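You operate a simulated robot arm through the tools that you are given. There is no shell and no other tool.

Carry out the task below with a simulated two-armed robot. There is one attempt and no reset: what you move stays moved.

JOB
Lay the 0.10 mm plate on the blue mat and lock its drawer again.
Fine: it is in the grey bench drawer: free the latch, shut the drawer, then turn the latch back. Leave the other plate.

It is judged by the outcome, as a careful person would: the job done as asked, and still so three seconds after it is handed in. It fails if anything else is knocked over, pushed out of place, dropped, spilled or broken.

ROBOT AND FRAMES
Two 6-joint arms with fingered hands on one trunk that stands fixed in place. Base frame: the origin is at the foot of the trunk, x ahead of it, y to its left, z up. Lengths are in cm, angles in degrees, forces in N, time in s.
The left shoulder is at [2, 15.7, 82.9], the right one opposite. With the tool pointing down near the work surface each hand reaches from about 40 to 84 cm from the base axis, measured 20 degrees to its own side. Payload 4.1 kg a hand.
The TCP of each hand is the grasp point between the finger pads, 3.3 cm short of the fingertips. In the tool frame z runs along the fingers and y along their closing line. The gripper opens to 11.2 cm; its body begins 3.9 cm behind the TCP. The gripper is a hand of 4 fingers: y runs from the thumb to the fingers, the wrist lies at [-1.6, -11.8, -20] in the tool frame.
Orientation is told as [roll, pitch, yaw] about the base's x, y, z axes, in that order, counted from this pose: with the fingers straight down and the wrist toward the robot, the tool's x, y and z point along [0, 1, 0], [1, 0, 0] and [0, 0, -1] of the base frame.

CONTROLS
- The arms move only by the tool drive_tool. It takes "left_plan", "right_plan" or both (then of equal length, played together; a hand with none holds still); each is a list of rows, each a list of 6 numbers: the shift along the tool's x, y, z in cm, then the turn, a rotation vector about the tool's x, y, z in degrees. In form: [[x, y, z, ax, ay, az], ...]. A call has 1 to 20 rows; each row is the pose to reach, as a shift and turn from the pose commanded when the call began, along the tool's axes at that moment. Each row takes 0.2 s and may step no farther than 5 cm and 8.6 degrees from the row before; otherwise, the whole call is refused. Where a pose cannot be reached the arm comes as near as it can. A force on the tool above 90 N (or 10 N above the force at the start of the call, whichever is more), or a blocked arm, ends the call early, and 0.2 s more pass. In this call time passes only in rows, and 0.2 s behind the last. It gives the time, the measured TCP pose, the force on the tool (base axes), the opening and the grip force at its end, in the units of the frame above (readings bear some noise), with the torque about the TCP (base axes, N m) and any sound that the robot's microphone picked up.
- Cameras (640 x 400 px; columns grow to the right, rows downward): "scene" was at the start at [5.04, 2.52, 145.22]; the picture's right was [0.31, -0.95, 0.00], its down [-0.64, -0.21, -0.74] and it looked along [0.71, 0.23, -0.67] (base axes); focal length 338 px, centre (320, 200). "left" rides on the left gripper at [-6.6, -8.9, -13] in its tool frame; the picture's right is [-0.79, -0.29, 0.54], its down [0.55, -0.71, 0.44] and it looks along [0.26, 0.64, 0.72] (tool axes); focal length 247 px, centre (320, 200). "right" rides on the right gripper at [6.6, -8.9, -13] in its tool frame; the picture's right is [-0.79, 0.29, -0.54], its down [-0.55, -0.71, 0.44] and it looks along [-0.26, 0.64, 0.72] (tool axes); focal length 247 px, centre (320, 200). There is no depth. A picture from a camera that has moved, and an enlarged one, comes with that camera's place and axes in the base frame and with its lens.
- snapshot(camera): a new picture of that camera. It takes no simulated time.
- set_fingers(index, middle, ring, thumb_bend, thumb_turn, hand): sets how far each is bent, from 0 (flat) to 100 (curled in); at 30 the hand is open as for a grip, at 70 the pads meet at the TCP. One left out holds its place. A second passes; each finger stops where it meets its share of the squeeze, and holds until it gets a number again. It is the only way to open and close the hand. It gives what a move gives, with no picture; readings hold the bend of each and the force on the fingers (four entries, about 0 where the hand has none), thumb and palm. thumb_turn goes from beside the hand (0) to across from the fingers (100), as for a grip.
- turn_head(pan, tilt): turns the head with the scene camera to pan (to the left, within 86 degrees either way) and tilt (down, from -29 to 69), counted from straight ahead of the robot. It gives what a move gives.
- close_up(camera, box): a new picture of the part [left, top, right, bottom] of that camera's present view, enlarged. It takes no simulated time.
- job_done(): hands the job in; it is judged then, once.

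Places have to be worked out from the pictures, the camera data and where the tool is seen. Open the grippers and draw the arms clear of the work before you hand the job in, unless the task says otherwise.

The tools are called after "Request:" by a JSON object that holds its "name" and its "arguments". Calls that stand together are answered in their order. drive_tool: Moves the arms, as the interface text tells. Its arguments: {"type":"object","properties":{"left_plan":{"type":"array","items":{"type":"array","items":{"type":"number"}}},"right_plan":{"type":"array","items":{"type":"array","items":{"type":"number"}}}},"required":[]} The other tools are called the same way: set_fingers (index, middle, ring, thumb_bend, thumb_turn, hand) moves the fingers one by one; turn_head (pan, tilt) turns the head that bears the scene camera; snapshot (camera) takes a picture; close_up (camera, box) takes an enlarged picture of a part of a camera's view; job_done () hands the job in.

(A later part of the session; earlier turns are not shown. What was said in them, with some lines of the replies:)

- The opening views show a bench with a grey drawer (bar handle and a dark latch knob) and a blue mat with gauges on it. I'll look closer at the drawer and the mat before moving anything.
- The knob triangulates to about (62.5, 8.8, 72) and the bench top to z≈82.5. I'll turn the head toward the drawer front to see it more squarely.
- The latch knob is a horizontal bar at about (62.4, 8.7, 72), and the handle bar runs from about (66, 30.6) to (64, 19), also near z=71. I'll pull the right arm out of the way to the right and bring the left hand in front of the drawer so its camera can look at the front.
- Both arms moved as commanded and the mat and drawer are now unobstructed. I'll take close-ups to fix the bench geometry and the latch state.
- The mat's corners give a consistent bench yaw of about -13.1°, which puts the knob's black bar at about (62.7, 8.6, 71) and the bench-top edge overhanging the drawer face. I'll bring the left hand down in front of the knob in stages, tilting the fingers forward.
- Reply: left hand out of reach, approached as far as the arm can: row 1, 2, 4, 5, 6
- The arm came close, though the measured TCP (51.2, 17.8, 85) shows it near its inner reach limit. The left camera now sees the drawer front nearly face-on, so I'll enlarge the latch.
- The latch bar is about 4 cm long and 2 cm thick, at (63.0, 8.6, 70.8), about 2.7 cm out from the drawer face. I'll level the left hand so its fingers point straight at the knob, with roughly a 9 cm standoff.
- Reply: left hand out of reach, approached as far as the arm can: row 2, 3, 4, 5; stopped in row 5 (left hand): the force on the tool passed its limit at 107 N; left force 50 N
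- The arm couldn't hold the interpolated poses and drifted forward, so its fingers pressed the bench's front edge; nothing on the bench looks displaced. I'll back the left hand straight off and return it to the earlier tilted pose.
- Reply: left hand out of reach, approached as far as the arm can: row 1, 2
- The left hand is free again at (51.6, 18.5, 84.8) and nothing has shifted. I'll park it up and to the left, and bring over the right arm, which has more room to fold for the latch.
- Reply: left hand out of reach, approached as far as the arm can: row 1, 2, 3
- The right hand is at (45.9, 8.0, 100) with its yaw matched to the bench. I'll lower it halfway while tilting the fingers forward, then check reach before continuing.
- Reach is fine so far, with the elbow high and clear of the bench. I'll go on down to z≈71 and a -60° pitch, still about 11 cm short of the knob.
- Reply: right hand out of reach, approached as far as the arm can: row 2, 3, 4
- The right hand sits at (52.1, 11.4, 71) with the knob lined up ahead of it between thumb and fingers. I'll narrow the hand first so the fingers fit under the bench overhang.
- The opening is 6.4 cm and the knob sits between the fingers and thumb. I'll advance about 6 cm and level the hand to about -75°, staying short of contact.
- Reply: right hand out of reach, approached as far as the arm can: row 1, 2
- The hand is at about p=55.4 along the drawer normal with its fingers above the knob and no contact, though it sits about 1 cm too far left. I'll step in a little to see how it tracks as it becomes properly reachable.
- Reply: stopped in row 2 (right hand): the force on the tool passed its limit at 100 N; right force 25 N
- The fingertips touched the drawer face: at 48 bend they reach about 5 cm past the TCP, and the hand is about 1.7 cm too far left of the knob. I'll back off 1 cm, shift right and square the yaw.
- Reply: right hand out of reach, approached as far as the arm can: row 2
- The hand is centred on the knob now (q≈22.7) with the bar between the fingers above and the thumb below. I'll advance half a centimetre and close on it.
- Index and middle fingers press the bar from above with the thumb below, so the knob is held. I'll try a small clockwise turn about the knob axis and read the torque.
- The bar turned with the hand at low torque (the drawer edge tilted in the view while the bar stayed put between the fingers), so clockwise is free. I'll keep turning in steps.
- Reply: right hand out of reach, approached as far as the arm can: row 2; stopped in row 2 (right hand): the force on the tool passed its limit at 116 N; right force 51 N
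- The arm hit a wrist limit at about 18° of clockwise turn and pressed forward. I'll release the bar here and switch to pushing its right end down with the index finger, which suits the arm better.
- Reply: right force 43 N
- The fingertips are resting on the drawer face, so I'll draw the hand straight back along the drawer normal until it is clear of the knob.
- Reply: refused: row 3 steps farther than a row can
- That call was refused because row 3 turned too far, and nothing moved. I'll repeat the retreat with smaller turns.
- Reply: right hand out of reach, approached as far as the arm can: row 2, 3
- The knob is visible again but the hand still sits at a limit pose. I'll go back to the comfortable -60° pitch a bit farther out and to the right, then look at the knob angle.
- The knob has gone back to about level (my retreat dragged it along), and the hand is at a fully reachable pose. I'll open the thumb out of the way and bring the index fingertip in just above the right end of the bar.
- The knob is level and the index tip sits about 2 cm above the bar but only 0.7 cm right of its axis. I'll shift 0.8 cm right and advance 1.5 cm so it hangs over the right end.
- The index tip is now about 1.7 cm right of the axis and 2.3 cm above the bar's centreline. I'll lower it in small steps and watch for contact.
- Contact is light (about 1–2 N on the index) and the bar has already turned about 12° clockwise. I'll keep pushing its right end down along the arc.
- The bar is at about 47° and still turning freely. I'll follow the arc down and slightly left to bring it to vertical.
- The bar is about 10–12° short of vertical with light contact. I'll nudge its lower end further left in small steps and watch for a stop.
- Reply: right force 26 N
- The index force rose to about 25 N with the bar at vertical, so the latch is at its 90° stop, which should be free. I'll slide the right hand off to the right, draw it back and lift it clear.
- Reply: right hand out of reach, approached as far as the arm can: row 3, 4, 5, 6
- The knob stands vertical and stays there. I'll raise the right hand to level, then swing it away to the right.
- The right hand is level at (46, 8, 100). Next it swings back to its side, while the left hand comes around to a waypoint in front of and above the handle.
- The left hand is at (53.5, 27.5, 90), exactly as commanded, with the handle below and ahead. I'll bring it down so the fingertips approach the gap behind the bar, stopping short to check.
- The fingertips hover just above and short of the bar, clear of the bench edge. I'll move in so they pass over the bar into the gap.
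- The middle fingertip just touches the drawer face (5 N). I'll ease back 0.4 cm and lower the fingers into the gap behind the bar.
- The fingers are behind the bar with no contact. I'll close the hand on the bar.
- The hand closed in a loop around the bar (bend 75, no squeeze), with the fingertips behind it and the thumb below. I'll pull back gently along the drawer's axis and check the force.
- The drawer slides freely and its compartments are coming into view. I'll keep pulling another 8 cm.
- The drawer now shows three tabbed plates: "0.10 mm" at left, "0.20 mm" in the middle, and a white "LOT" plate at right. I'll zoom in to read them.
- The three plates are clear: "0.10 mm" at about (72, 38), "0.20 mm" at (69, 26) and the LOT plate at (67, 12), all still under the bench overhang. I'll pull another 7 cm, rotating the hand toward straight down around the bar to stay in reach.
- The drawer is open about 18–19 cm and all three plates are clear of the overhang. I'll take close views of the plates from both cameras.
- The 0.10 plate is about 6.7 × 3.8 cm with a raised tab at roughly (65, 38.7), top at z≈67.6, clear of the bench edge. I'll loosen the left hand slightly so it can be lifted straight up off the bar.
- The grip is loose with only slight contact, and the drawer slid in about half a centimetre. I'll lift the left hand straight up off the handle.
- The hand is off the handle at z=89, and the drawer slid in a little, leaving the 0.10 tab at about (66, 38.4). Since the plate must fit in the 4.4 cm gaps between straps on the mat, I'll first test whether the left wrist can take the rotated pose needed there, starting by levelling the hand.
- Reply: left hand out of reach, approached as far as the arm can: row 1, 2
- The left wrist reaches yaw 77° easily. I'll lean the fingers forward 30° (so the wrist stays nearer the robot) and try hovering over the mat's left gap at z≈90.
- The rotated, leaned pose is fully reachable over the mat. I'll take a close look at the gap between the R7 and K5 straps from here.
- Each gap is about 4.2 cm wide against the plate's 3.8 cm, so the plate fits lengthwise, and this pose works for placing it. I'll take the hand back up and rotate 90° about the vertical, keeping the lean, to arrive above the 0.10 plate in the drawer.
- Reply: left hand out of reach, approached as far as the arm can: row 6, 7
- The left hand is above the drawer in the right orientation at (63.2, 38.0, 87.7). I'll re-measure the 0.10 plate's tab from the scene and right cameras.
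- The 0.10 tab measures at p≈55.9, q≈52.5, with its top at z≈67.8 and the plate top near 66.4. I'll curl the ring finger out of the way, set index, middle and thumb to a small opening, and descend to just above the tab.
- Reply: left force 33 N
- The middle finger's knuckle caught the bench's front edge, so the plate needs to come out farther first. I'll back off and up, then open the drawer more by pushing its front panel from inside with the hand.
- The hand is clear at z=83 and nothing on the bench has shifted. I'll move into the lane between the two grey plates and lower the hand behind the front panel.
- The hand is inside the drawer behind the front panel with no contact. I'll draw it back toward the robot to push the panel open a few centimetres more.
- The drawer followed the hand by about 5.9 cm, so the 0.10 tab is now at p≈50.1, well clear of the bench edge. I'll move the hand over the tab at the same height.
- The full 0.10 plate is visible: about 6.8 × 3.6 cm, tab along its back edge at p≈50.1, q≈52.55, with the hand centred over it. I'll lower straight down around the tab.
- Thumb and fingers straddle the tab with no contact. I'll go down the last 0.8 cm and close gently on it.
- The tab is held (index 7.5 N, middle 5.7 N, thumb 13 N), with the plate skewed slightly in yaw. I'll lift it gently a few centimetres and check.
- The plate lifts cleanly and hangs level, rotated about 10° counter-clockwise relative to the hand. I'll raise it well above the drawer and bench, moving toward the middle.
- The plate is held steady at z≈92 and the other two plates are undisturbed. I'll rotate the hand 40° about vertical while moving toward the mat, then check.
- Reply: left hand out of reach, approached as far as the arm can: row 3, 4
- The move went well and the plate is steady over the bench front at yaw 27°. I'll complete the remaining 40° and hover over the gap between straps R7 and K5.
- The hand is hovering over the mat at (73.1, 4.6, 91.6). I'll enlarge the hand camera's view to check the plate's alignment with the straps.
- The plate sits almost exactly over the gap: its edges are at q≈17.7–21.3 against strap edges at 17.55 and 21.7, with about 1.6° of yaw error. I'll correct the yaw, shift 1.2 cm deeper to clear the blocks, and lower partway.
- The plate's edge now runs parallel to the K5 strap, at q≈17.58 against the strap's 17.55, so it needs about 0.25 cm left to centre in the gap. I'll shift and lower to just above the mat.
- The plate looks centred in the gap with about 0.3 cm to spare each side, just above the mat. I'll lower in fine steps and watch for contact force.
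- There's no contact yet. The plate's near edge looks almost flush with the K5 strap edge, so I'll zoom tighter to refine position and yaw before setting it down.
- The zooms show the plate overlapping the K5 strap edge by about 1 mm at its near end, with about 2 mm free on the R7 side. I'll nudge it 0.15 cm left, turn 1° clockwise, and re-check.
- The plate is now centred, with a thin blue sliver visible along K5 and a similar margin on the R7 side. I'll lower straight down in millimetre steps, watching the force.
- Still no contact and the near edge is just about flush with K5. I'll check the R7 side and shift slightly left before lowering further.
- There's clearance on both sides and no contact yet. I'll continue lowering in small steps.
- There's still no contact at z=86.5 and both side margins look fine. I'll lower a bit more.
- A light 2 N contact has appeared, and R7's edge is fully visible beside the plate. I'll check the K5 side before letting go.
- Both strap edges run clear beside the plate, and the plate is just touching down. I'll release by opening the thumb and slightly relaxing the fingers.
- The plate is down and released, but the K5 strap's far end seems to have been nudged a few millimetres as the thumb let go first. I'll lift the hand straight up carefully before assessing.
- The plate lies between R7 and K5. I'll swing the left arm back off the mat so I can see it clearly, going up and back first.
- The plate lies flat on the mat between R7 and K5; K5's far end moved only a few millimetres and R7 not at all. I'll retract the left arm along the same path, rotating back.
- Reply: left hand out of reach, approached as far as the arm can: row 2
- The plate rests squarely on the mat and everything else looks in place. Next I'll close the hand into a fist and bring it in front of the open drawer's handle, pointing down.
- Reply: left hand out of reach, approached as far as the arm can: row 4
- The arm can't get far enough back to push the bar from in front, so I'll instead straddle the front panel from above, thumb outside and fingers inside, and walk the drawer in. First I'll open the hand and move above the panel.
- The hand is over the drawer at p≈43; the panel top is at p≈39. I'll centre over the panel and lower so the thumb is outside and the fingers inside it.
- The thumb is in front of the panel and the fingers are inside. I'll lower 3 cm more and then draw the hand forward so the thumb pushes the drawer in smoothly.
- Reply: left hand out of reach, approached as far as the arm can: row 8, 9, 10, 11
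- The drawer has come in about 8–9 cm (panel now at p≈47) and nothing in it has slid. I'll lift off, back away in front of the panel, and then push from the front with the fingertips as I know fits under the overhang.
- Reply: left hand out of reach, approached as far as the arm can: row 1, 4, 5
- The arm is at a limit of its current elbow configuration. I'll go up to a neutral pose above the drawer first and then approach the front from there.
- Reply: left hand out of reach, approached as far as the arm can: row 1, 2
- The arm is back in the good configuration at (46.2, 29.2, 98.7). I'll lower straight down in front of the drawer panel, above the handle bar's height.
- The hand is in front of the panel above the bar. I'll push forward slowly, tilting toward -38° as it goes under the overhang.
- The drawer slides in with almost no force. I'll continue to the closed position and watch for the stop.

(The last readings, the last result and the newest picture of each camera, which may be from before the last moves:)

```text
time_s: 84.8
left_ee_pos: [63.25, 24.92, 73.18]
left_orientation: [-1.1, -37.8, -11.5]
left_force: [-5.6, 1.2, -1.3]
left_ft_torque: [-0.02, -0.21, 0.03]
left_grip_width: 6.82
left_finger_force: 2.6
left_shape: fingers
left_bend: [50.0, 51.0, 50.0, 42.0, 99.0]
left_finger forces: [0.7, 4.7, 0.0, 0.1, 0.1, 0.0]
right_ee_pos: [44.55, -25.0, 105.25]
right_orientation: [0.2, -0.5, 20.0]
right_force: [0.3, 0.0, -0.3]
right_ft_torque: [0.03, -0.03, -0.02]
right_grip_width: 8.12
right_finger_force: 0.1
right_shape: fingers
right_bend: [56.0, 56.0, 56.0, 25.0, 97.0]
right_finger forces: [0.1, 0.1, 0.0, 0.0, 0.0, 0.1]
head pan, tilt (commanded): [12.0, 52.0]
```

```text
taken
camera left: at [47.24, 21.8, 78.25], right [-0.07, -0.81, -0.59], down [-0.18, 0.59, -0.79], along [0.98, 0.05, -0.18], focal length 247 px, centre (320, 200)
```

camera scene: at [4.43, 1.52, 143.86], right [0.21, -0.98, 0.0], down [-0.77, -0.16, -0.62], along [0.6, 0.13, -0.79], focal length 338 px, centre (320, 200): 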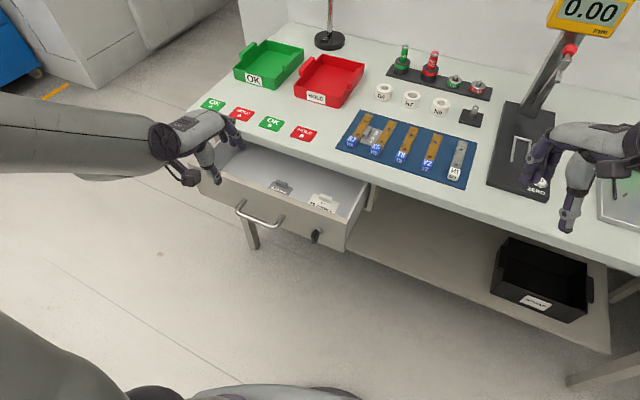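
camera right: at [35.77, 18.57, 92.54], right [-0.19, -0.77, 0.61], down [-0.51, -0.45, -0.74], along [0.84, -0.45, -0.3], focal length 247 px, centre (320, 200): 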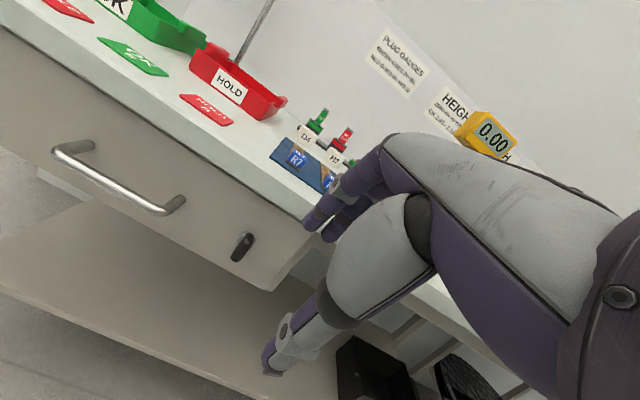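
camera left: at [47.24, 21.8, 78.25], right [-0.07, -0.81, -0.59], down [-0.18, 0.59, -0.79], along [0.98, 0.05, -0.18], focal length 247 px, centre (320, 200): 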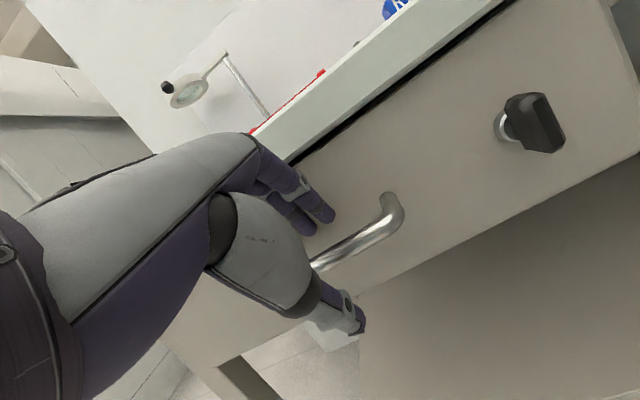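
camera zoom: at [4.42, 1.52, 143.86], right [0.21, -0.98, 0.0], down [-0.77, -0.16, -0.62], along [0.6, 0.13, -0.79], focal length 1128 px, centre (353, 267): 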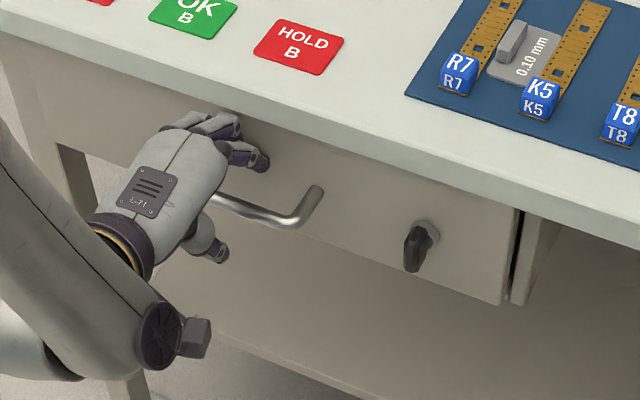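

The drawer looks shut, with 5.6 N against the stop, matching the earlier closed position. I'll press another 3 mm to be sure it's seated.

Request:
{"name": "drive_tool", "arguments": {"left_plan": [[0, 0.16, 0.12, 0, 0, 0], [0, 0.32, 0.25, 0, 0, 0]]}}

Request:
{"name": "close_up", "arguments": {"camera": "scene", "box": [320, 130, 400, 220]}}

```text
time_s: 85.3
left_ee_pos: [63.68, 24.91, 73.19]
left_orientation: [-1.2, -37.6, -11.3]
left_force: [-14.5, 5.1, -3.7]
left_ft_torque: [-0.19, -0.27, 0.18]
left_grip_width: 6.43
left_finger_force: 9.3
left_shape: fingers
left_bend: [53.0, 54.0, 50.0, 42.0, 99.0]
left_finger forces: [5.7, 10.9, 0.6, 0.1, 0.0, 0.0]
right_ee_pos: [44.68, -24.92, 105.2]
right_orientation: [0.2, -0.4, 20.0]
right_force: [0.3, -0.3, 0.1]
right_ft_torque: [0.0, 0.05, -0.06]
right_grip_width: 8.14
right_finger_force: 0.0
right_shape: fingers
right_bend: [56.0, 56.0, 56.0, 25.0, 97.0]
right_finger forces: [0.0, 0.1, 0.0, 0.0, 0.0, 0.0]
head pan, tilt (commanded): [12.0, 52.0]
```

```text
4.44 times, centred on (360, 175) of scene
camera zoom: at [4.4, 1.54, 143.86], right [0.21, -0.98, 0.0], down [-0.77, -0.16, -0.62], along [0.6, 0.13, -0.79], focal length 1504 px, centre (142, 311)
```

zoom: 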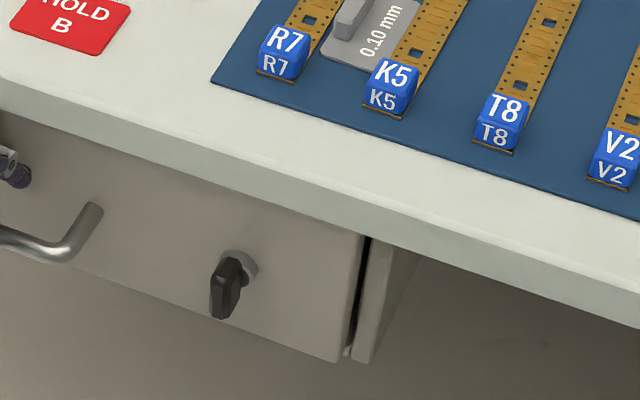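

The drawer edge and handle match the original closed view exactly, so it's shut. I'll withdraw the left hand back and up from the panel.

Request:
{"name": "drive_tool", "arguments": {"left_plan": [[0, -1.28, -1.62, 0, 0, 0], [0, -2.13, -5.43, 0, 0, 0], [0, -1.27, -9.81, 0, 0, 0], [0, -0.42, -14.2, 0, 0, 0], [0, 0.85, -18.3, 0, 0, 0]]}}

Request:
{"name": "close_up", "arguments": {"camera": "scene", "box": [220, 120, 400, 240]}}

```text
time_s: 86.5
left_ee_pos: [53.42, 27.29, 88.24]
left_orientation: [-1.2, -37.9, -11.5]
left_force: [0.2, -0.2, 0.2]
left_ft_torque: [-0.03, 0.01, -0.02]
left_grip_width: 6.85
left_finger_force: 0.0
left_shape: fingers
left_bend: [50.0, 50.0, 50.0, 42.0, 99.0]
left_finger forces: [0.1, 0.0, 0.1, 0.0, 0.0, 0.1]
right_ee_pos: [44.6, -24.98, 105.16]
right_orientation: [0.3, -0.4, 20.0]
right_force: [0.4, -0.2, 0.4]
right_ft_torque: [-0.03, 0.04, -0.02]
right_grip_width: 8.11
right_finger_force: 0.1
right_shape: fingers
right_bend: [56.0, 56.0, 56.0, 25.0, 97.0]
right_finger forces: [0.1, 0.0, 0.0, 0.0, 0.1, 0.1]
head pan, tilt (commanded): [12.0, 52.0]
```

```text
3.33 times, centred on (310, 180) of scene
camera zoom: at [4.48, 1.53, 143.86], right [0.21, -0.98, 0.0], down [-0.77, -0.16, -0.62], along [0.6, 0.13, -0.79], focal length 1128 px, centre (353, 267)
```

zoom: 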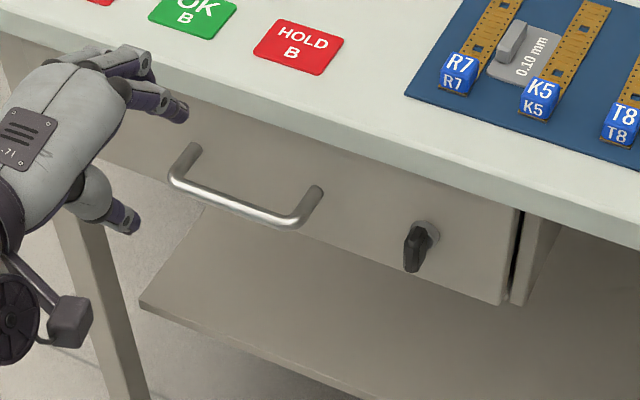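

The drawer stays shut. I'll park the left arm up and left while bringing the right arm back in for the latch, using the same paths as before.

Request:
{"name": "drive_tool", "arguments": {"left_plan": [[1.22, -0.59, -2.77, 4.2, 0, 0], [2.44, -1.18, -5.53, 8.4, 0, 0], [3.67, -1.77, -8.3, 12.7, 0, 0], [4.89, -2.36, -11.07, 16.9, 0, 0], [6.11, -2.94, -13.83, 21.1, 0, 0], [7.33, -3.53, -16.6, 25.3, 0, 0], [8.56, -4.12, -19.37, 29.6, 0, 0], [9.78, -4.71, -22.13, 33.8, 0, 0], [11.0, -5.3, -24.9, 38, 0, 0]], "right_plan": [[3.38, 1.36, 0.61, 0, 0, 3.7], [6.77, 2.72, 1.22, 0, 0, 7.4], [10.15, 4.09, 1.83, 0, 0, 11.1], [13.53, 5.45, 2.44, 0, 0, 14.8], [16.92, 6.81, 3.06, 0, 0, 18.5], [20.3, 8.17, 3.67, 0, 0, 22.2], [23.7, 9.54, 4.28, 0, 0, 25.9], [27.1, 10.9, 4.89, 0, 0, 29.6], [30.45, 12.26, 5.5, 0, 0, 33.3]]}}

Request:
{"name": "drive_tool", "arguments": {"right_plan": [[0.3, 0.4, 3.6, -7.5, 0, 0], [0.6, 0.8, 7.2, -15, 0, 0], [0.9, 1.3, 10.9, -22.5, 0, 0], [1.2, 2.0, 14.5, -30, 0, 0]]}}

Request:
{"name": "snapshot", "arguments": {"camera": "scene"}}

Request:
{"name": "snapshot", "arguments": {"camera": "right"}}

```text
time_s: 88.5
left_ee_pos: [36.87, 42.21, 104.51]
left_orientation: [-0.7, 0.2, -12.1]
left_force: [0.2, 0.1, -0.1]
left_ft_torque: [0.08, 0.01, 0.02]
left_grip_width: 6.85
left_finger_force: 0.1
left_shape: fingers
left_bend: [50.0, 50.0, 50.0, 42.0, 99.0]
left_finger forces: [0.1, 0.1, 0.0, 0.0, 0.0, 0.0]
right_ee_pos: [45.81, 7.88, 100.01]
right_orientation: [0.4, -0.2, -13.4]
right_force: [-0.1, -0.5, 0.6]
right_ft_torque: [0.04, 0.01, 0.04]
right_grip_width: 8.15
right_finger_force: 0.1
right_shape: fingers
right_bend: [56.0, 56.0, 56.0, 25.0, 97.0]
right_finger forces: [0.0, 0.1, 0.0, 0.1, 0.0, 0.1]
head pan, tilt (commanded): [12.0, 52.0]
```

```text
time_s: 89.5
left_ee_pos: [36.84, 42.27, 104.52]
left_orientation: [-0.8, 0.2, -12.1]
left_force: [-0.9, 0.0, 0.6]
left_ft_torque: [0.01, -0.03, 0.0]
left_grip_width: 6.86
left_finger_force: 0.0
left_shape: fingers
left_bend: [50.0, 50.0, 50.0, 42.0, 99.0]
left_finger forces: [0.1, 0.0, 0.0, 0.0, 0.0, 0.0]
right_ee_pos: [48.15, 8.72, 85.52]
right_orientation: [0.6, -30.3, -13.6]
right_force: [0.3, -1.0, -0.1]
right_ft_torque: [0.03, -0.02, 0.02]
right_grip_width: 8.14
right_finger_force: 0.0
right_shape: fingers
right_bend: [56.0, 56.0, 56.0, 25.0, 97.0]
right_finger forces: [0.0, 0.0, 0.0, 0.0, 0.0, 0.0]
head pan, tilt (commanded): [12.0, 52.0]
```

```text
taken
camera scene: at [4.41, 1.49, 143.86], right [0.21, -0.98, 0.0], down [-0.77, -0.16, -0.62], along [0.6, 0.13, -0.79], focal length 338 px, centre (320, 200)
```

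scene: 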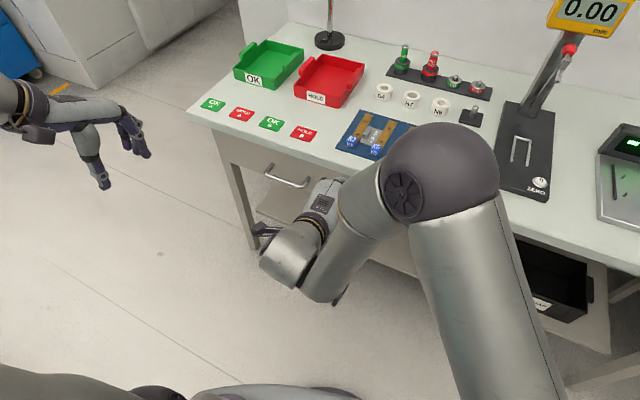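

```text
taken
camera right: at [35.83, 18.41, 92.42], right [-0.21, -0.77, 0.6], down [-0.51, -0.44, -0.74], along [0.84, -0.46, -0.3], focal length 247 px, centre (320, 200)
```

right: 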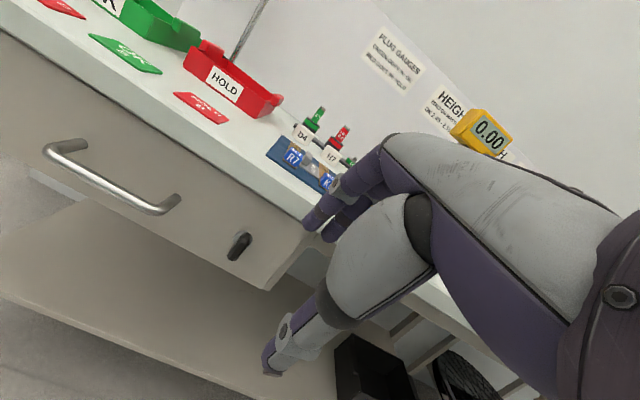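

The right hand is back at the staging pose with the knob still vertical. I'll bring it down to -60° pitch to the right of the knob, short of contact.

Request:
{"name": "drive_tool", "arguments": {"right_plan": [[-0.22, -0.17, 3.8, -7.4, 0, 0], [-0.45, -0.34, 7.6, -14.8, 0, 0], [-0.67, -0.5, 11.4, -22.3, 0, 0], [-0.9, -0.68, 15.2, -29.7, 0, 0]]}}

Request:
{"name": "snapshot", "arguments": {"camera": "right"}}

Request:
{"name": "close_up", "arguments": {"camera": "scene", "box": [280, 140, 400, 220]}}

```text
time_s: 90.5
left_ee_pos: [36.91, 42.25, 104.46]
left_orientation: [-0.9, 0.2, -12.0]
left_force: [-0.1, 1.1, 0.1]
left_ft_torque: [0.02, -0.02, -0.03]
left_grip_width: 6.86
left_finger_force: 0.1
left_shape: fingers
left_bend: [50.0, 50.0, 50.0, 42.0, 99.0]
left_finger forces: [0.0, 0.0, 0.1, 0.0, 0.0, 0.0]
right_ee_pos: [54.91, 6.41, 72.08]
right_orientation: [0.9, -60.1, -14.0]
right_force: [-0.1, 1.1, -0.2]
right_ft_torque: [-0.02, 0.04, 0.0]
right_grip_width: 8.11
right_finger_force: 0.2
right_shape: fingers
right_bend: [56.0, 56.0, 56.0, 25.0, 97.0]
right_finger forces: [0.0, 0.0, 0.1, 0.1, 0.1, 0.0]
right hand out of reach, approached as far as the arm can: row 2, 3
head pan, tilt (commanded): [12.0, 52.0]
```

```text
taken
camera right: at [41.13, 16.45, 70.98], right [-0.5, -0.7, 0.51], down [-0.1, -0.54, -0.84], along [0.86, -0.47, 0.2], focal length 247 px, centre (320, 200)
```

right: 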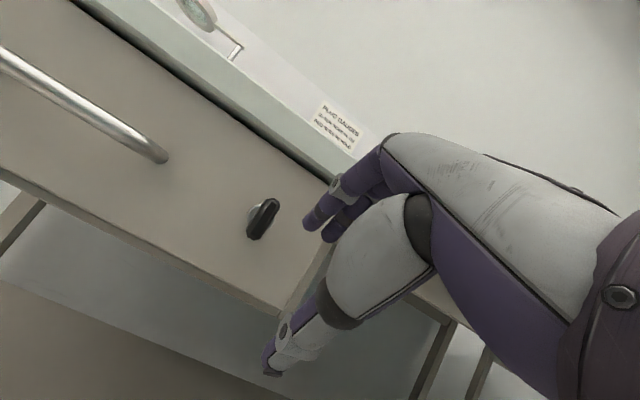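

```text
5.00 times, centred on (340, 180) of scene
camera zoom: at [4.41, 1.54, 143.86], right [0.21, -0.98, 0.0], down [-0.77, -0.16, -0.62], along [0.6, 0.13, -0.79], focal length 1692 px, centre (220, 300)
```

zoom: 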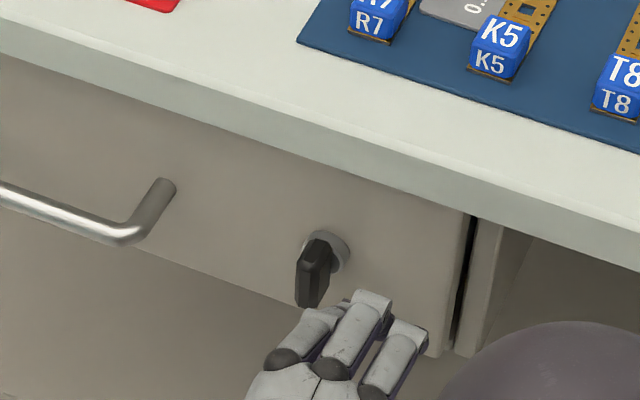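

The hand is at p≈52, q≈18.7 with the knob's vertical bar just to its left. I'll advance so the index tip sits beside the upper half of the bar.

Request:
{"name": "drive_tool", "arguments": {"right_plan": [[0, 0.6, 1.35, 0, 0, 0], [0, 1.2, 2.7, 0, 0, 0], [0, 1.77, 4.06, 0, 0, 0]]}}

Request:
{"name": "close_up", "arguments": {"camera": "right", "box": [200, 100, 400, 300]}}

Request:
{"name": "close_up", "arguments": {"camera": "scene", "box": [280, 140, 400, 220]}}

```text
time_s: 91.3
left_ee_pos: [36.93, 42.21, 104.48]
left_orientation: [-0.8, 0.3, -12.1]
left_force: [-0.3, 0.1, 0.0]
left_ft_torque: [0.01, 0.03, -0.03]
left_grip_width: 6.86
left_finger_force: 0.1
left_shape: fingers
left_bend: [50.0, 50.0, 50.0, 42.0, 99.0]
left_finger forces: [0.1, 0.0, 0.0, 0.1, 0.1, 0.0]
right_ee_pos: [59.07, 5.27, 71.6]
right_orientation: [0.7, -59.9, -14.0]
right_force: [1.6, 0.3, 0.0]
right_ft_torque: [0.03, 0.05, 0.02]
right_grip_width: 8.15
right_finger_force: 0.1
right_shape: fingers
right_bend: [56.0, 56.0, 56.0, 25.0, 97.0]
right_finger forces: [0.1, 0.1, 0.0, 0.0, 0.1, 0.0]
head pan, tilt (commanded): [12.0, 52.0]
```

```text
2.00 times, centred on (300, 200) of right
camera zoom: at [45.45, 15.32, 70.45], right [-0.5, -0.7, 0.51], down [-0.11, -0.54, -0.84], along [0.86, -0.47, 0.19], focal length 494 px, centre (360, 200)
```

zoom: 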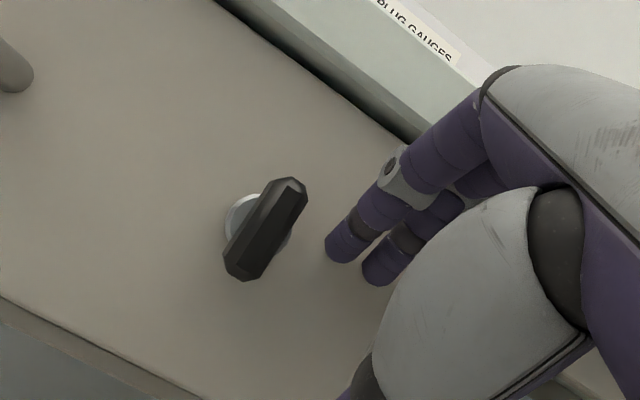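

```text
5.00 times, centred on (340, 180) of scene
camera zoom: at [4.43, 1.53, 143.86], right [0.21, -0.98, 0.0], down [-0.77, -0.16, -0.62], along [0.6, 0.13, -0.79], focal length 1692 px, centre (220, 300)
```

zoom: 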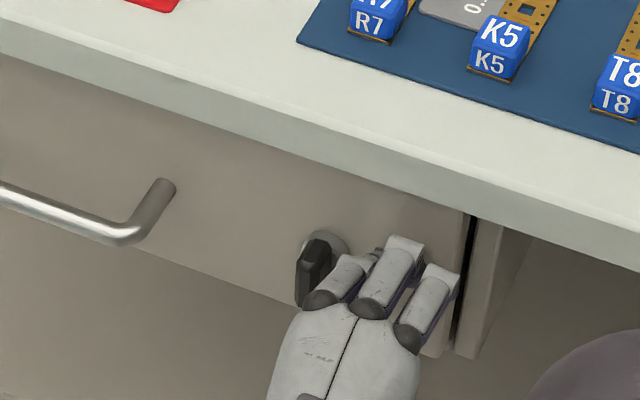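

The index tip is about 3 cm right of the knob's centre and level with its upper half. I'll move it left to meet the bar and start turning it counter-clockwise.

Request:
{"name": "drive_tool", "arguments": {"right_plan": [[0.8, -0.09, 0.05, 0, 0, 0], [1.6, -0.22, 0.12, 0, 0, 0], [2.1, 0, 0, 0, 0, 0], [2.6, 0.17, -0.1, 0, 0, 0]]}}

Request:
{"name": "close_up", "arguments": {"camera": "right", "box": [200, 100, 400, 300]}}

```text
time_s: 92.3
left_ee_pos: [36.94, 42.22, 104.46]
left_orientation: [-0.8, 0.3, -12.1]
left_force: [0.3, 0.0, 0.2]
left_ft_torque: [0.0, -0.03, 0.02]
left_grip_width: 6.85
left_finger_force: 0.0
left_shape: fingers
left_bend: [50.0, 50.0, 50.0, 42.0, 99.0]
left_finger forces: [0.0, 0.0, 0.0, 0.0, 0.1, 0.0]
right_ee_pos: [59.76, 7.68, 71.82]
right_orientation: [0.8, -60.0, -14.0]
right_force: [-1.9, -4.9, 3.3]
right_ft_torque: [0.03, -0.08, -0.19]
right_grip_width: 8.24
right_finger_force: 2.5
right_shape: fingers
right_bend: [55.0, 56.0, 56.0, 25.0, 97.0]
right_finger forces: [4.7, 0.0, 0.0, 0.0, 0.0, 0.1]
head pan, tilt (commanded): [12.0, 52.0]
```

```text
2.00 times, centred on (300, 200) of right
camera zoom: at [45.96, 17.77, 70.73], right [-0.5, -0.7, 0.51], down [-0.11, -0.54, -0.84], along [0.86, -0.47, 0.19], focal length 494 px, centre (360, 200)
```

zoom: 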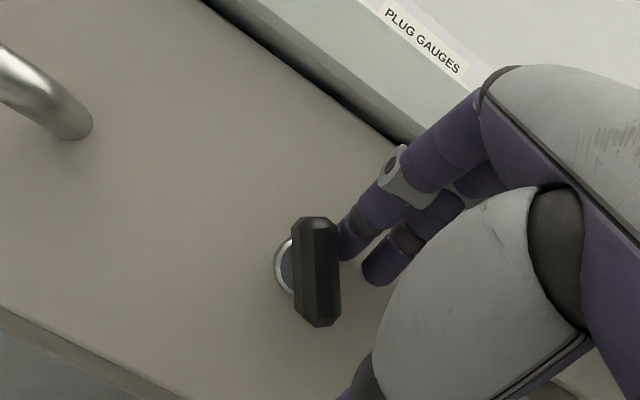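

The bar has turned about 30° back with about 5 N on the index. I'll continue along the arc over the top.

Request:
{"name": "drive_tool", "arguments": {"right_plan": [[0.55, 0.05, -0.03, 0, 0, 0], [1.1, -0.03, 0.02, 0, 0, 0], [1.6, -0.24, 0.14, 0, 0, 0]]}}

Request:
{"name": "close_up", "arguments": {"camera": "right", "box": [200, 100, 400, 300]}}

```text
time_s: 93.2
left_ee_pos: [36.85, 42.23, 104.44]
left_orientation: [-0.8, 0.2, -12.2]
left_force: [-1.1, 0.5, 0.5]
left_ft_torque: [-0.04, -0.01, 0.03]
left_grip_width: 6.89
left_finger_force: 0.1
left_shape: fingers
left_bend: [50.0, 50.0, 50.0, 42.0, 99.0]
left_finger forces: [0.0, 0.1, 0.0, 0.1, 0.0, 0.1]
right_ee_pos: [60.06, 9.28, 71.72]
right_orientation: [0.9, -60.1, -14.1]
right_force: [-9.5, -5.2, 10.8]
right_ft_torque: [-0.08, -0.54, -0.3]
right_grip_width: 8.52
right_finger_force: 7.5
right_shape: fingers
right_bend: [53.0, 55.0, 56.0, 25.0, 97.0]
right_finger forces: [10.3, 5.0, 0.1, 0.0, 0.0, 0.0]
head pan, tilt (commanded): [12.0, 52.0]
```

```text
2.00 times, centred on (300, 200) of right
camera zoom: at [46.3, 19.33, 70.45], right [-0.5, -0.7, 0.51], down [-0.1, -0.54, -0.84], along [0.86, -0.47, 0.2], focal length 494 px, centre (360, 200)
```

zoom: 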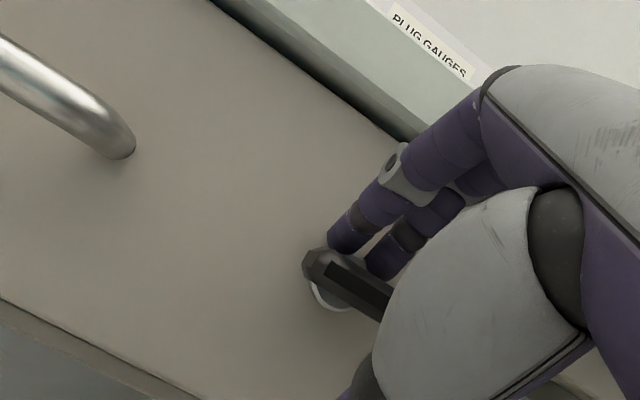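

The bar looks about level again, with index and middle both bearing on it. I'll press slightly more down and left to bring it to its stop.

Request:
{"name": "drive_tool", "arguments": {"right_plan": [[0.4, -0.1, 0.06, 0, 0, 0], [0.6, -0.26, 0.15, 0, 0, 0]]}}

Request:
{"name": "close_up", "arguments": {"camera": "right", "box": [200, 100, 400, 300]}}

```text
time_s: 93.8
left_ee_pos: [36.88, 42.19, 104.52]
left_orientation: [-0.9, 0.2, -12.1]
left_force: [0.3, 0.0, -0.1]
left_ft_torque: [0.01, -0.01, 0.0]
left_grip_width: 6.84
left_finger_force: 0.1
left_shape: fingers
left_bend: [50.0, 50.0, 50.0, 42.0, 99.0]
left_finger forces: [0.0, 0.0, 0.0, 0.0, 0.0, 0.1]
right_ee_pos: [60.25, 9.66, 71.4]
right_orientation: [0.9, -60.4, -14.4]
right_force: [-24.7, -17.8, 21.2]
right_ft_torque: [-0.09, -1.11, -0.99]
right_grip_width: 8.43
right_finger_force: 19.7
right_shape: fingers
right_bend: [54.0, 53.0, 56.0, 25.0, 97.0]
right_finger forces: [18.8, 20.9, 0.0, 0.0, 0.1, 0.0]
head pan, tilt (commanded): [12.0, 52.0]
```

```text
2.00 times, centred on (300, 200) of right
camera zoom: at [46.5, 19.76, 70.25], right [-0.5, -0.7, 0.51], down [-0.1, -0.54, -0.84], along [0.86, -0.47, 0.2], focal length 494 px, centre (360, 200)
```

zoom: 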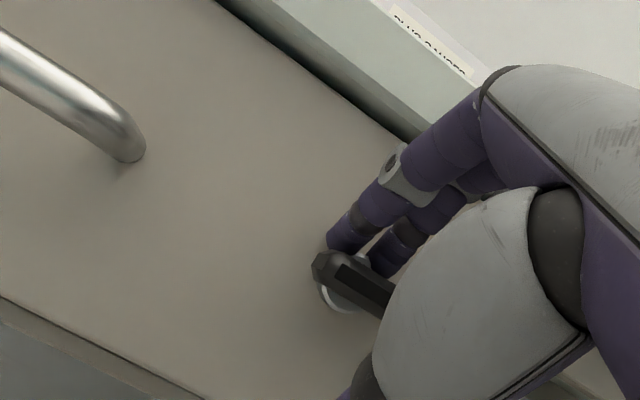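

Both fingertips now press firmly (about 20 N each) against the level bar, so it's at the stop. I'll lift off and back away to check the latch angle.

Request:
{"name": "drive_tool", "arguments": {"right_plan": [[0, 0.43, -0.25, 0, 0, 0], [0, 1.04, -0.6, 0, 0, 0], [0, 0.04, -2.33, 0, 0, 0], [-0.5, -1.5, -4.9, 0, 0, 0], [-1.0, -2.6, -6.9, 0, 0, 0]]}}

Request:
{"name": "close_up", "arguments": {"camera": "right", "box": [200, 100, 400, 300]}}

Request:
{"name": "close_up", "arguments": {"camera": "scene", "box": [320, 130, 400, 220]}}

```text
time_s: 95.0
left_ee_pos: [36.95, 42.14, 104.53]
left_orientation: [-0.8, 0.2, -12.1]
left_force: [1.0, -0.3, 0.3]
left_ft_torque: [-0.02, 0.03, -0.01]
left_grip_width: 6.84
left_finger_force: 0.0
left_shape: fingers
left_bend: [50.0, 50.0, 50.0, 42.0, 99.0]
left_finger forces: [0.0, 0.0, 0.0, 0.1, 0.0, 0.0]
right_ee_pos: [53.05, 10.42, 72.38]
right_orientation: [0.5, -60.0, -13.7]
right_force: [0.0, 0.5, -0.4]
right_ft_torque: [0.01, 0.0, -0.01]
right_grip_width: 8.13
right_finger_force: 0.0
right_shape: fingers
right_bend: [56.0, 56.0, 56.0, 25.0, 97.0]
right_finger forces: [0.1, 0.1, 0.0, 0.0, 0.0, 0.1]
head pan, tilt (commanded): [12.0, 52.0]
```

```text
2.00 times, centred on (300, 200) of right
camera zoom: at [39.29, 20.54, 71.25], right [-0.5, -0.7, 0.51], down [-0.11, -0.54, -0.84], along [0.86, -0.47, 0.19], focal length 494 px, centre (360, 200)
```

zoom: 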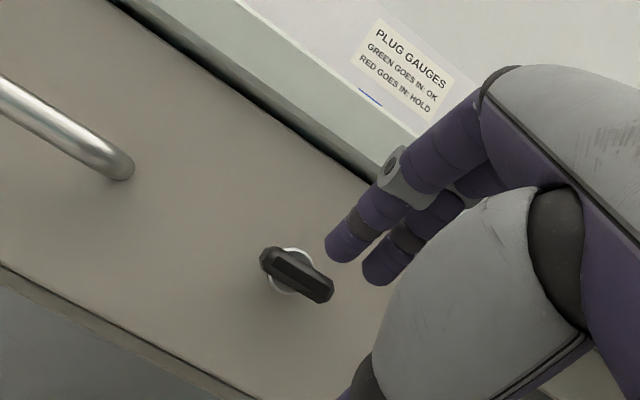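

```text
4.44 times, centred on (360, 175) of scene
camera zoom: at [4.45, 1.51, 143.86], right [0.21, -0.98, 0.0], down [-0.77, -0.16, -0.62], along [0.6, 0.13, -0.79], focal length 1504 px, centre (142, 311)
```

zoom: 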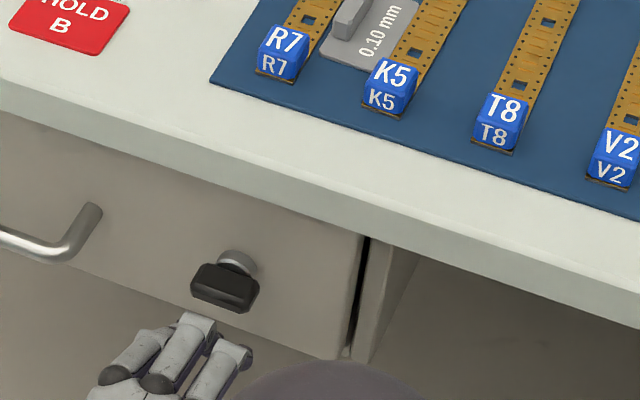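

The latch bar is horizontal again, matching the original picture, and the drawer is shut. I'll withdraw the right arm back and up along the earlier path.

Request:
{"name": "drive_tool", "arguments": {"right_plan": [[-0.6, 1.8, -2.9, 6, 0, 0], [-1.2, 4.0, -5.2, 13, 0, 0], [-1.8, 6.5, -7.8, 21, 0, 0], [-2.5, 9.2, -10.4, 29, 0, 0]]}}

Request:
{"name": "drive_tool", "arguments": {"right_plan": [[-0.37, 1.38, -3.35, 7.5, 0, 0], [-0.73, 2.77, -6.7, 15, 0, 0], [-1.1, 4.15, -10.05, 22.5, 0, 0], [-1.46, 5.53, -13.4, 30, 0, 0]]}}

Request:
{"name": "drive_tool", "arguments": {"right_plan": [[-3.6, 0.67, -0.61, 0, 0, -3.6], [-7.2, 1.34, -1.22, 0, 0, -7.2], [-10.8, 2.02, -1.83, 0, 0, -10.8], [-14.4, 2.69, -2.44, 0, 0, -14.4], [-18.05, 3.36, -3.05, 0, 0, -18], [-21.7, 4.03, -3.67, 0, 0, -21.7], [-25.3, 4.7, -4.28, 0, 0, -25.3], [-28.9, 5.38, -4.89, 0, 0, -28.9], [-32.5, 6.05, -5.5, 0, 0, -32.5]]}}

Request:
{"name": "snapshot", "arguments": {"camera": "scene"}}

Request:
{"name": "close_up", "arguments": {"camera": "scene", "box": [320, 130, 400, 220]}}

Request:
{"name": "close_up", "arguments": {"camera": "scene", "box": [320, 80, 500, 200]}}

```text
time_s: 96.0
left_ee_pos: [37.03, 42.4, 104.37]
left_orientation: [-0.8, 0.2, -12.2]
left_force: [1.0, -0.5, -0.2]
left_ft_torque: [-0.03, 0.05, -0.03]
left_grip_width: 6.85
left_finger_force: 0.0
left_shape: fingers
left_bend: [50.0, 50.0, 50.0, 42.0, 99.0]
left_finger forces: [0.0, 0.0, 0.1, 0.0, 0.0, 0.2]
right_ee_pos: [48.01, 8.95, 85.34]
right_orientation: [0.5, -30.7, -13.3]
right_force: [-0.4, 0.9, -0.9]
right_ft_torque: [-0.01, 0.01, -0.01]
right_grip_width: 8.12
right_finger_force: 0.2
right_shape: fingers
right_bend: [56.0, 56.0, 56.0, 25.0, 97.0]
right_finger forces: [0.1, 0.0, 0.1, 0.0, 0.1, 0.0]
right hand out of reach, approached as far as the arm can: row 1, 2
head pan, tilt (commanded): [12.0, 52.0]
```

```text
time_s: 97.0
left_ee_pos: [36.94, 42.35, 104.47]
left_orientation: [-0.8, 0.1, -12.1]
left_force: [-0.1, 1.3, -0.2]
left_ft_torque: [0.01, 0.01, -0.01]
left_grip_width: 6.85
left_finger_force: 0.0
left_shape: fingers
left_bend: [50.0, 50.0, 50.0, 42.0, 99.0]
left_finger forces: [0.0, 0.0, 0.0, 0.0, 0.0, 0.1]
right_ee_pos: [45.78, 8.19, 99.9]
right_orientation: [0.5, -0.8, -13.3]
right_force: [0.2, -1.3, -1.2]
right_ft_torque: [0.01, 0.01, -0.01]
right_grip_width: 8.13
right_finger_force: 0.2
right_shape: fingers
right_bend: [56.0, 56.0, 56.0, 25.0, 97.0]
right_finger forces: [0.1, 0.1, 0.0, 0.1, 0.0, 0.0]
head pan, tilt (commanded): [12.0, 52.0]
```

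```text
time_s: 99.0
left_ee_pos: [36.89, 42.3, 104.51]
left_orientation: [-0.8, 0.2, -12.1]
left_force: [-0.5, -0.1, -0.6]
left_ft_torque: [-0.03, 0.0, 0.02]
left_grip_width: 6.86
left_finger_force: 0.1
left_shape: fingers
left_bend: [50.0, 50.0, 50.0, 42.0, 99.0]
left_finger forces: [0.1, 0.1, 0.1, 0.0, 0.1, 0.0]
right_ee_pos: [44.01, -24.85, 105.38]
right_orientation: [-0.1, -1.0, 19.3]
right_force: [-0.2, 0.5, 0.6]
right_ft_torque: [-0.04, 0.02, -0.01]
right_grip_width: 8.12
right_finger_force: 0.1
right_shape: fingers
right_bend: [56.0, 56.0, 56.0, 25.0, 97.0]
right_finger forces: [0.0, 0.0, 0.0, 0.0, 0.0, 0.0]
head pan, tilt (commanded): [12.0, 52.0]
```

```text
taken
camera scene: at [4.44, 1.55, 143.86], right [0.21, -0.98, 0.0], down [-0.77, -0.16, -0.62], along [0.6, 0.13, -0.79], focal length 338 px, centre (320, 200)
```

scene: 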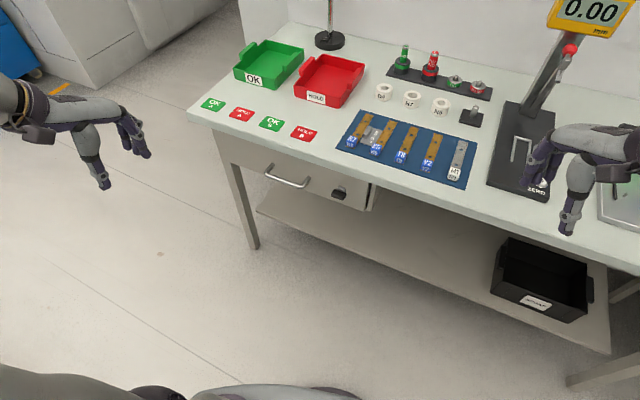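

```text
4.44 times, centred on (360, 175) of scene
camera zoom: at [4.44, 1.55, 143.86], right [0.21, -0.98, 0.0], down [-0.77, -0.16, -0.62], along [0.6, 0.13, -0.79], focal length 1504 px, centre (142, 311)
```

zoom: 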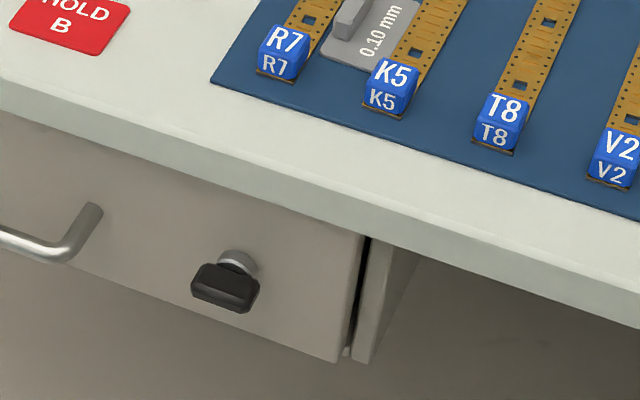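

```text
3.33 times, centred on (410, 140) of scene
camera zoom: at [4.44, 1.55, 143.86], right [0.21, -0.98, 0.0], down [-0.77, -0.16, -0.62], along [0.6, 0.13, -0.79], focal length 1128 px, centre (20, 400)
```

zoom: 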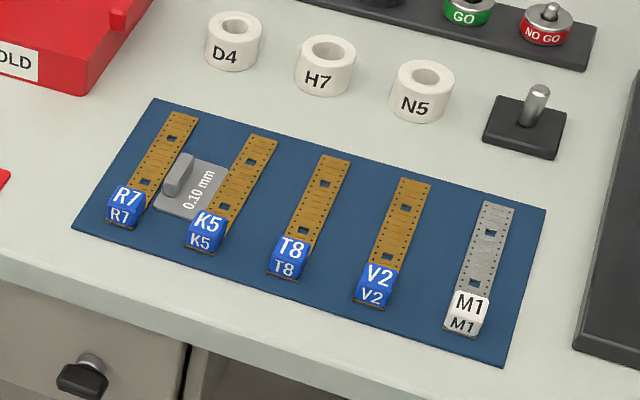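

The latch and drawer now match their original locked view, the 0.10 mm plate lies on the mat, and the rest is in place. I'll open both hands fully with the arms clear.

Request:
{"name": "set_fingers", "arguments": {"hand": "left", "index": 30, "middle": 30, "ring": 30, "thumb_bend": 30}}

Request:
{"name": "set_fingers", "arguments": {"hand": "right", "index": 30, "middle": 30, "ring": 30, "thumb_bend": 30}}

Request:
{"name": "snapshot", "arguments": {"camera": "scene"}}

Request:
{"name": "close_up", "arguments": {"camera": "right", "box": [120, 0, 320, 140]}}

```text
time_s: 100.0
left_ee_pos: [37.06, 42.18, 104.43]
left_orientation: [-0.8, 0.2, -12.1]
left_force: [0.3, 0.0, -0.2]
left_ft_torque: [0.01, 0.02, 0.0]
left_grip_width: 11.25
left_finger_force: 0.1
left_shape: fingers
left_bend: [30.0, 30.0, 30.0, 30.0, 98.0]
left_finger forces: [0.0, 0.1, 0.0, 0.0, 0.1, 0.0]
right_ee_pos: [43.95, -24.93, 105.37]
right_orientation: [-0.2, -1.0, 19.2]
right_force: [0.8, 1.0, -0.5]
right_ft_torque: [0.01, 0.0, 0.0]
right_grip_width: 8.16
right_finger_force: 0.0
right_shape: fingers
right_bend: [56.0, 56.0, 56.0, 25.0, 97.0]
right_finger forces: [0.0, 0.0, 0.0, 0.1, 0.0, 0.0]
head pan, tilt (commanded): [12.0, 52.0]
```

```text
time_s: 101.0
left_ee_pos: [36.97, 42.27, 104.45]
left_orientation: [-0.7, 0.1, -12.1]
left_force: [0.6, -0.4, -0.1]
left_ft_torque: [-0.03, 0.0, 0.03]
left_grip_width: 11.25
left_finger_force: 0.1
left_shape: fingers
left_bend: [30.0, 30.0, 30.0, 30.0, 98.0]
left_finger forces: [0.0, 0.0, 0.0, 0.0, 0.1, 0.0]
right_ee_pos: [44.07, -24.95, 105.4]
right_orientation: [-0.2, -1.1, 19.2]
right_force: [0.7, -0.3, 0.1]
right_ft_torque: [0.03, 0.01, 0.02]
right_grip_width: 11.32
right_finger_force: 0.1
right_shape: fingers
right_bend: [30.0, 30.0, 30.0, 30.0, 97.0]
right_finger forces: [0.0, 0.0, 0.0, 0.0, 0.0, 0.0]
head pan, tilt (commanded): [12.0, 52.0]
```

```text
taken
camera scene: at [4.44, 1.52, 143.86], right [0.21, -0.98, 0.0], down [-0.77, -0.16, -0.62], along [0.6, 0.13, -0.79], focal length 338 px, centre (320, 200)
```

scene: 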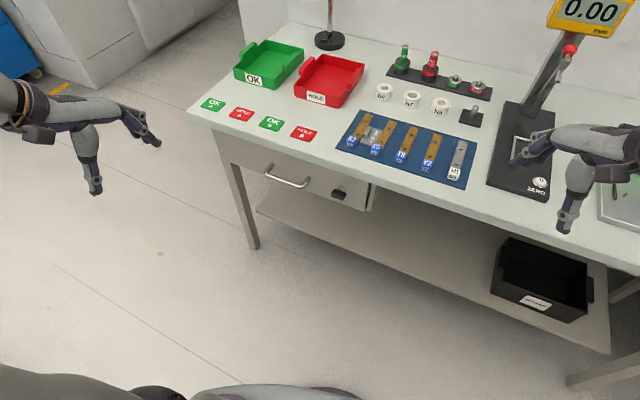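

```text
2.86 times, centred on (220, 70) of right
camera zoom: at [33.25, -21.67, 118.26], right [0.52, -0.66, 0.55], down [-0.48, -0.75, -0.45], along [0.7, -0.03, -0.71], focal length 706 px, centre (606, 571)
```

zoom: 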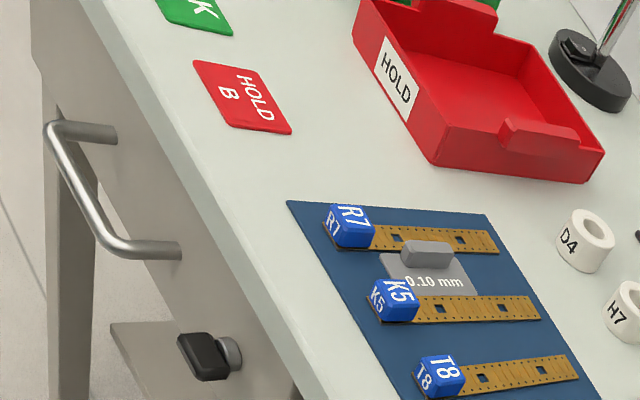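

The 0.10 mm plate lies flat on the blue mat. The drawer is shut with its latch back in the locked position and the other plates still inside, and both hands are open and clear. I'm handing the job in.

Request:
{"name": "job_done", "arguments": {}}

```text
The job is handed in.
```

I laid the 0.10 mm plate on the blue mat, shut the grey bench drawer and turned its latch back. I handed the job in.

- **Plate:** It lies flat on the mat in the gap between the R7 and K5 straps. That gap is only a few millimetres wider than the plate.
- **K5 strap:** When I let go of the plate, it pushed the far end of the K5 strap over by about 3–5 mm. I left it there rather than risk moving more.
- **Drawer:** It is closed, and the latch bar is horizontal against its stop. Both look the same as in the first pictures. I did not tug the drawer to test the lock.
- **Other plates:** The 0.20 mm plate and the white LOT plate are still in the drawer.
- **Bumps:** While finding workable arm poses, the fingers pressed the bench edge and the drawer front with brief forces of about 100 N or a little more. Nothing on the bench moved when that happened.

Both hands are open and the arms are drawn back from the work.
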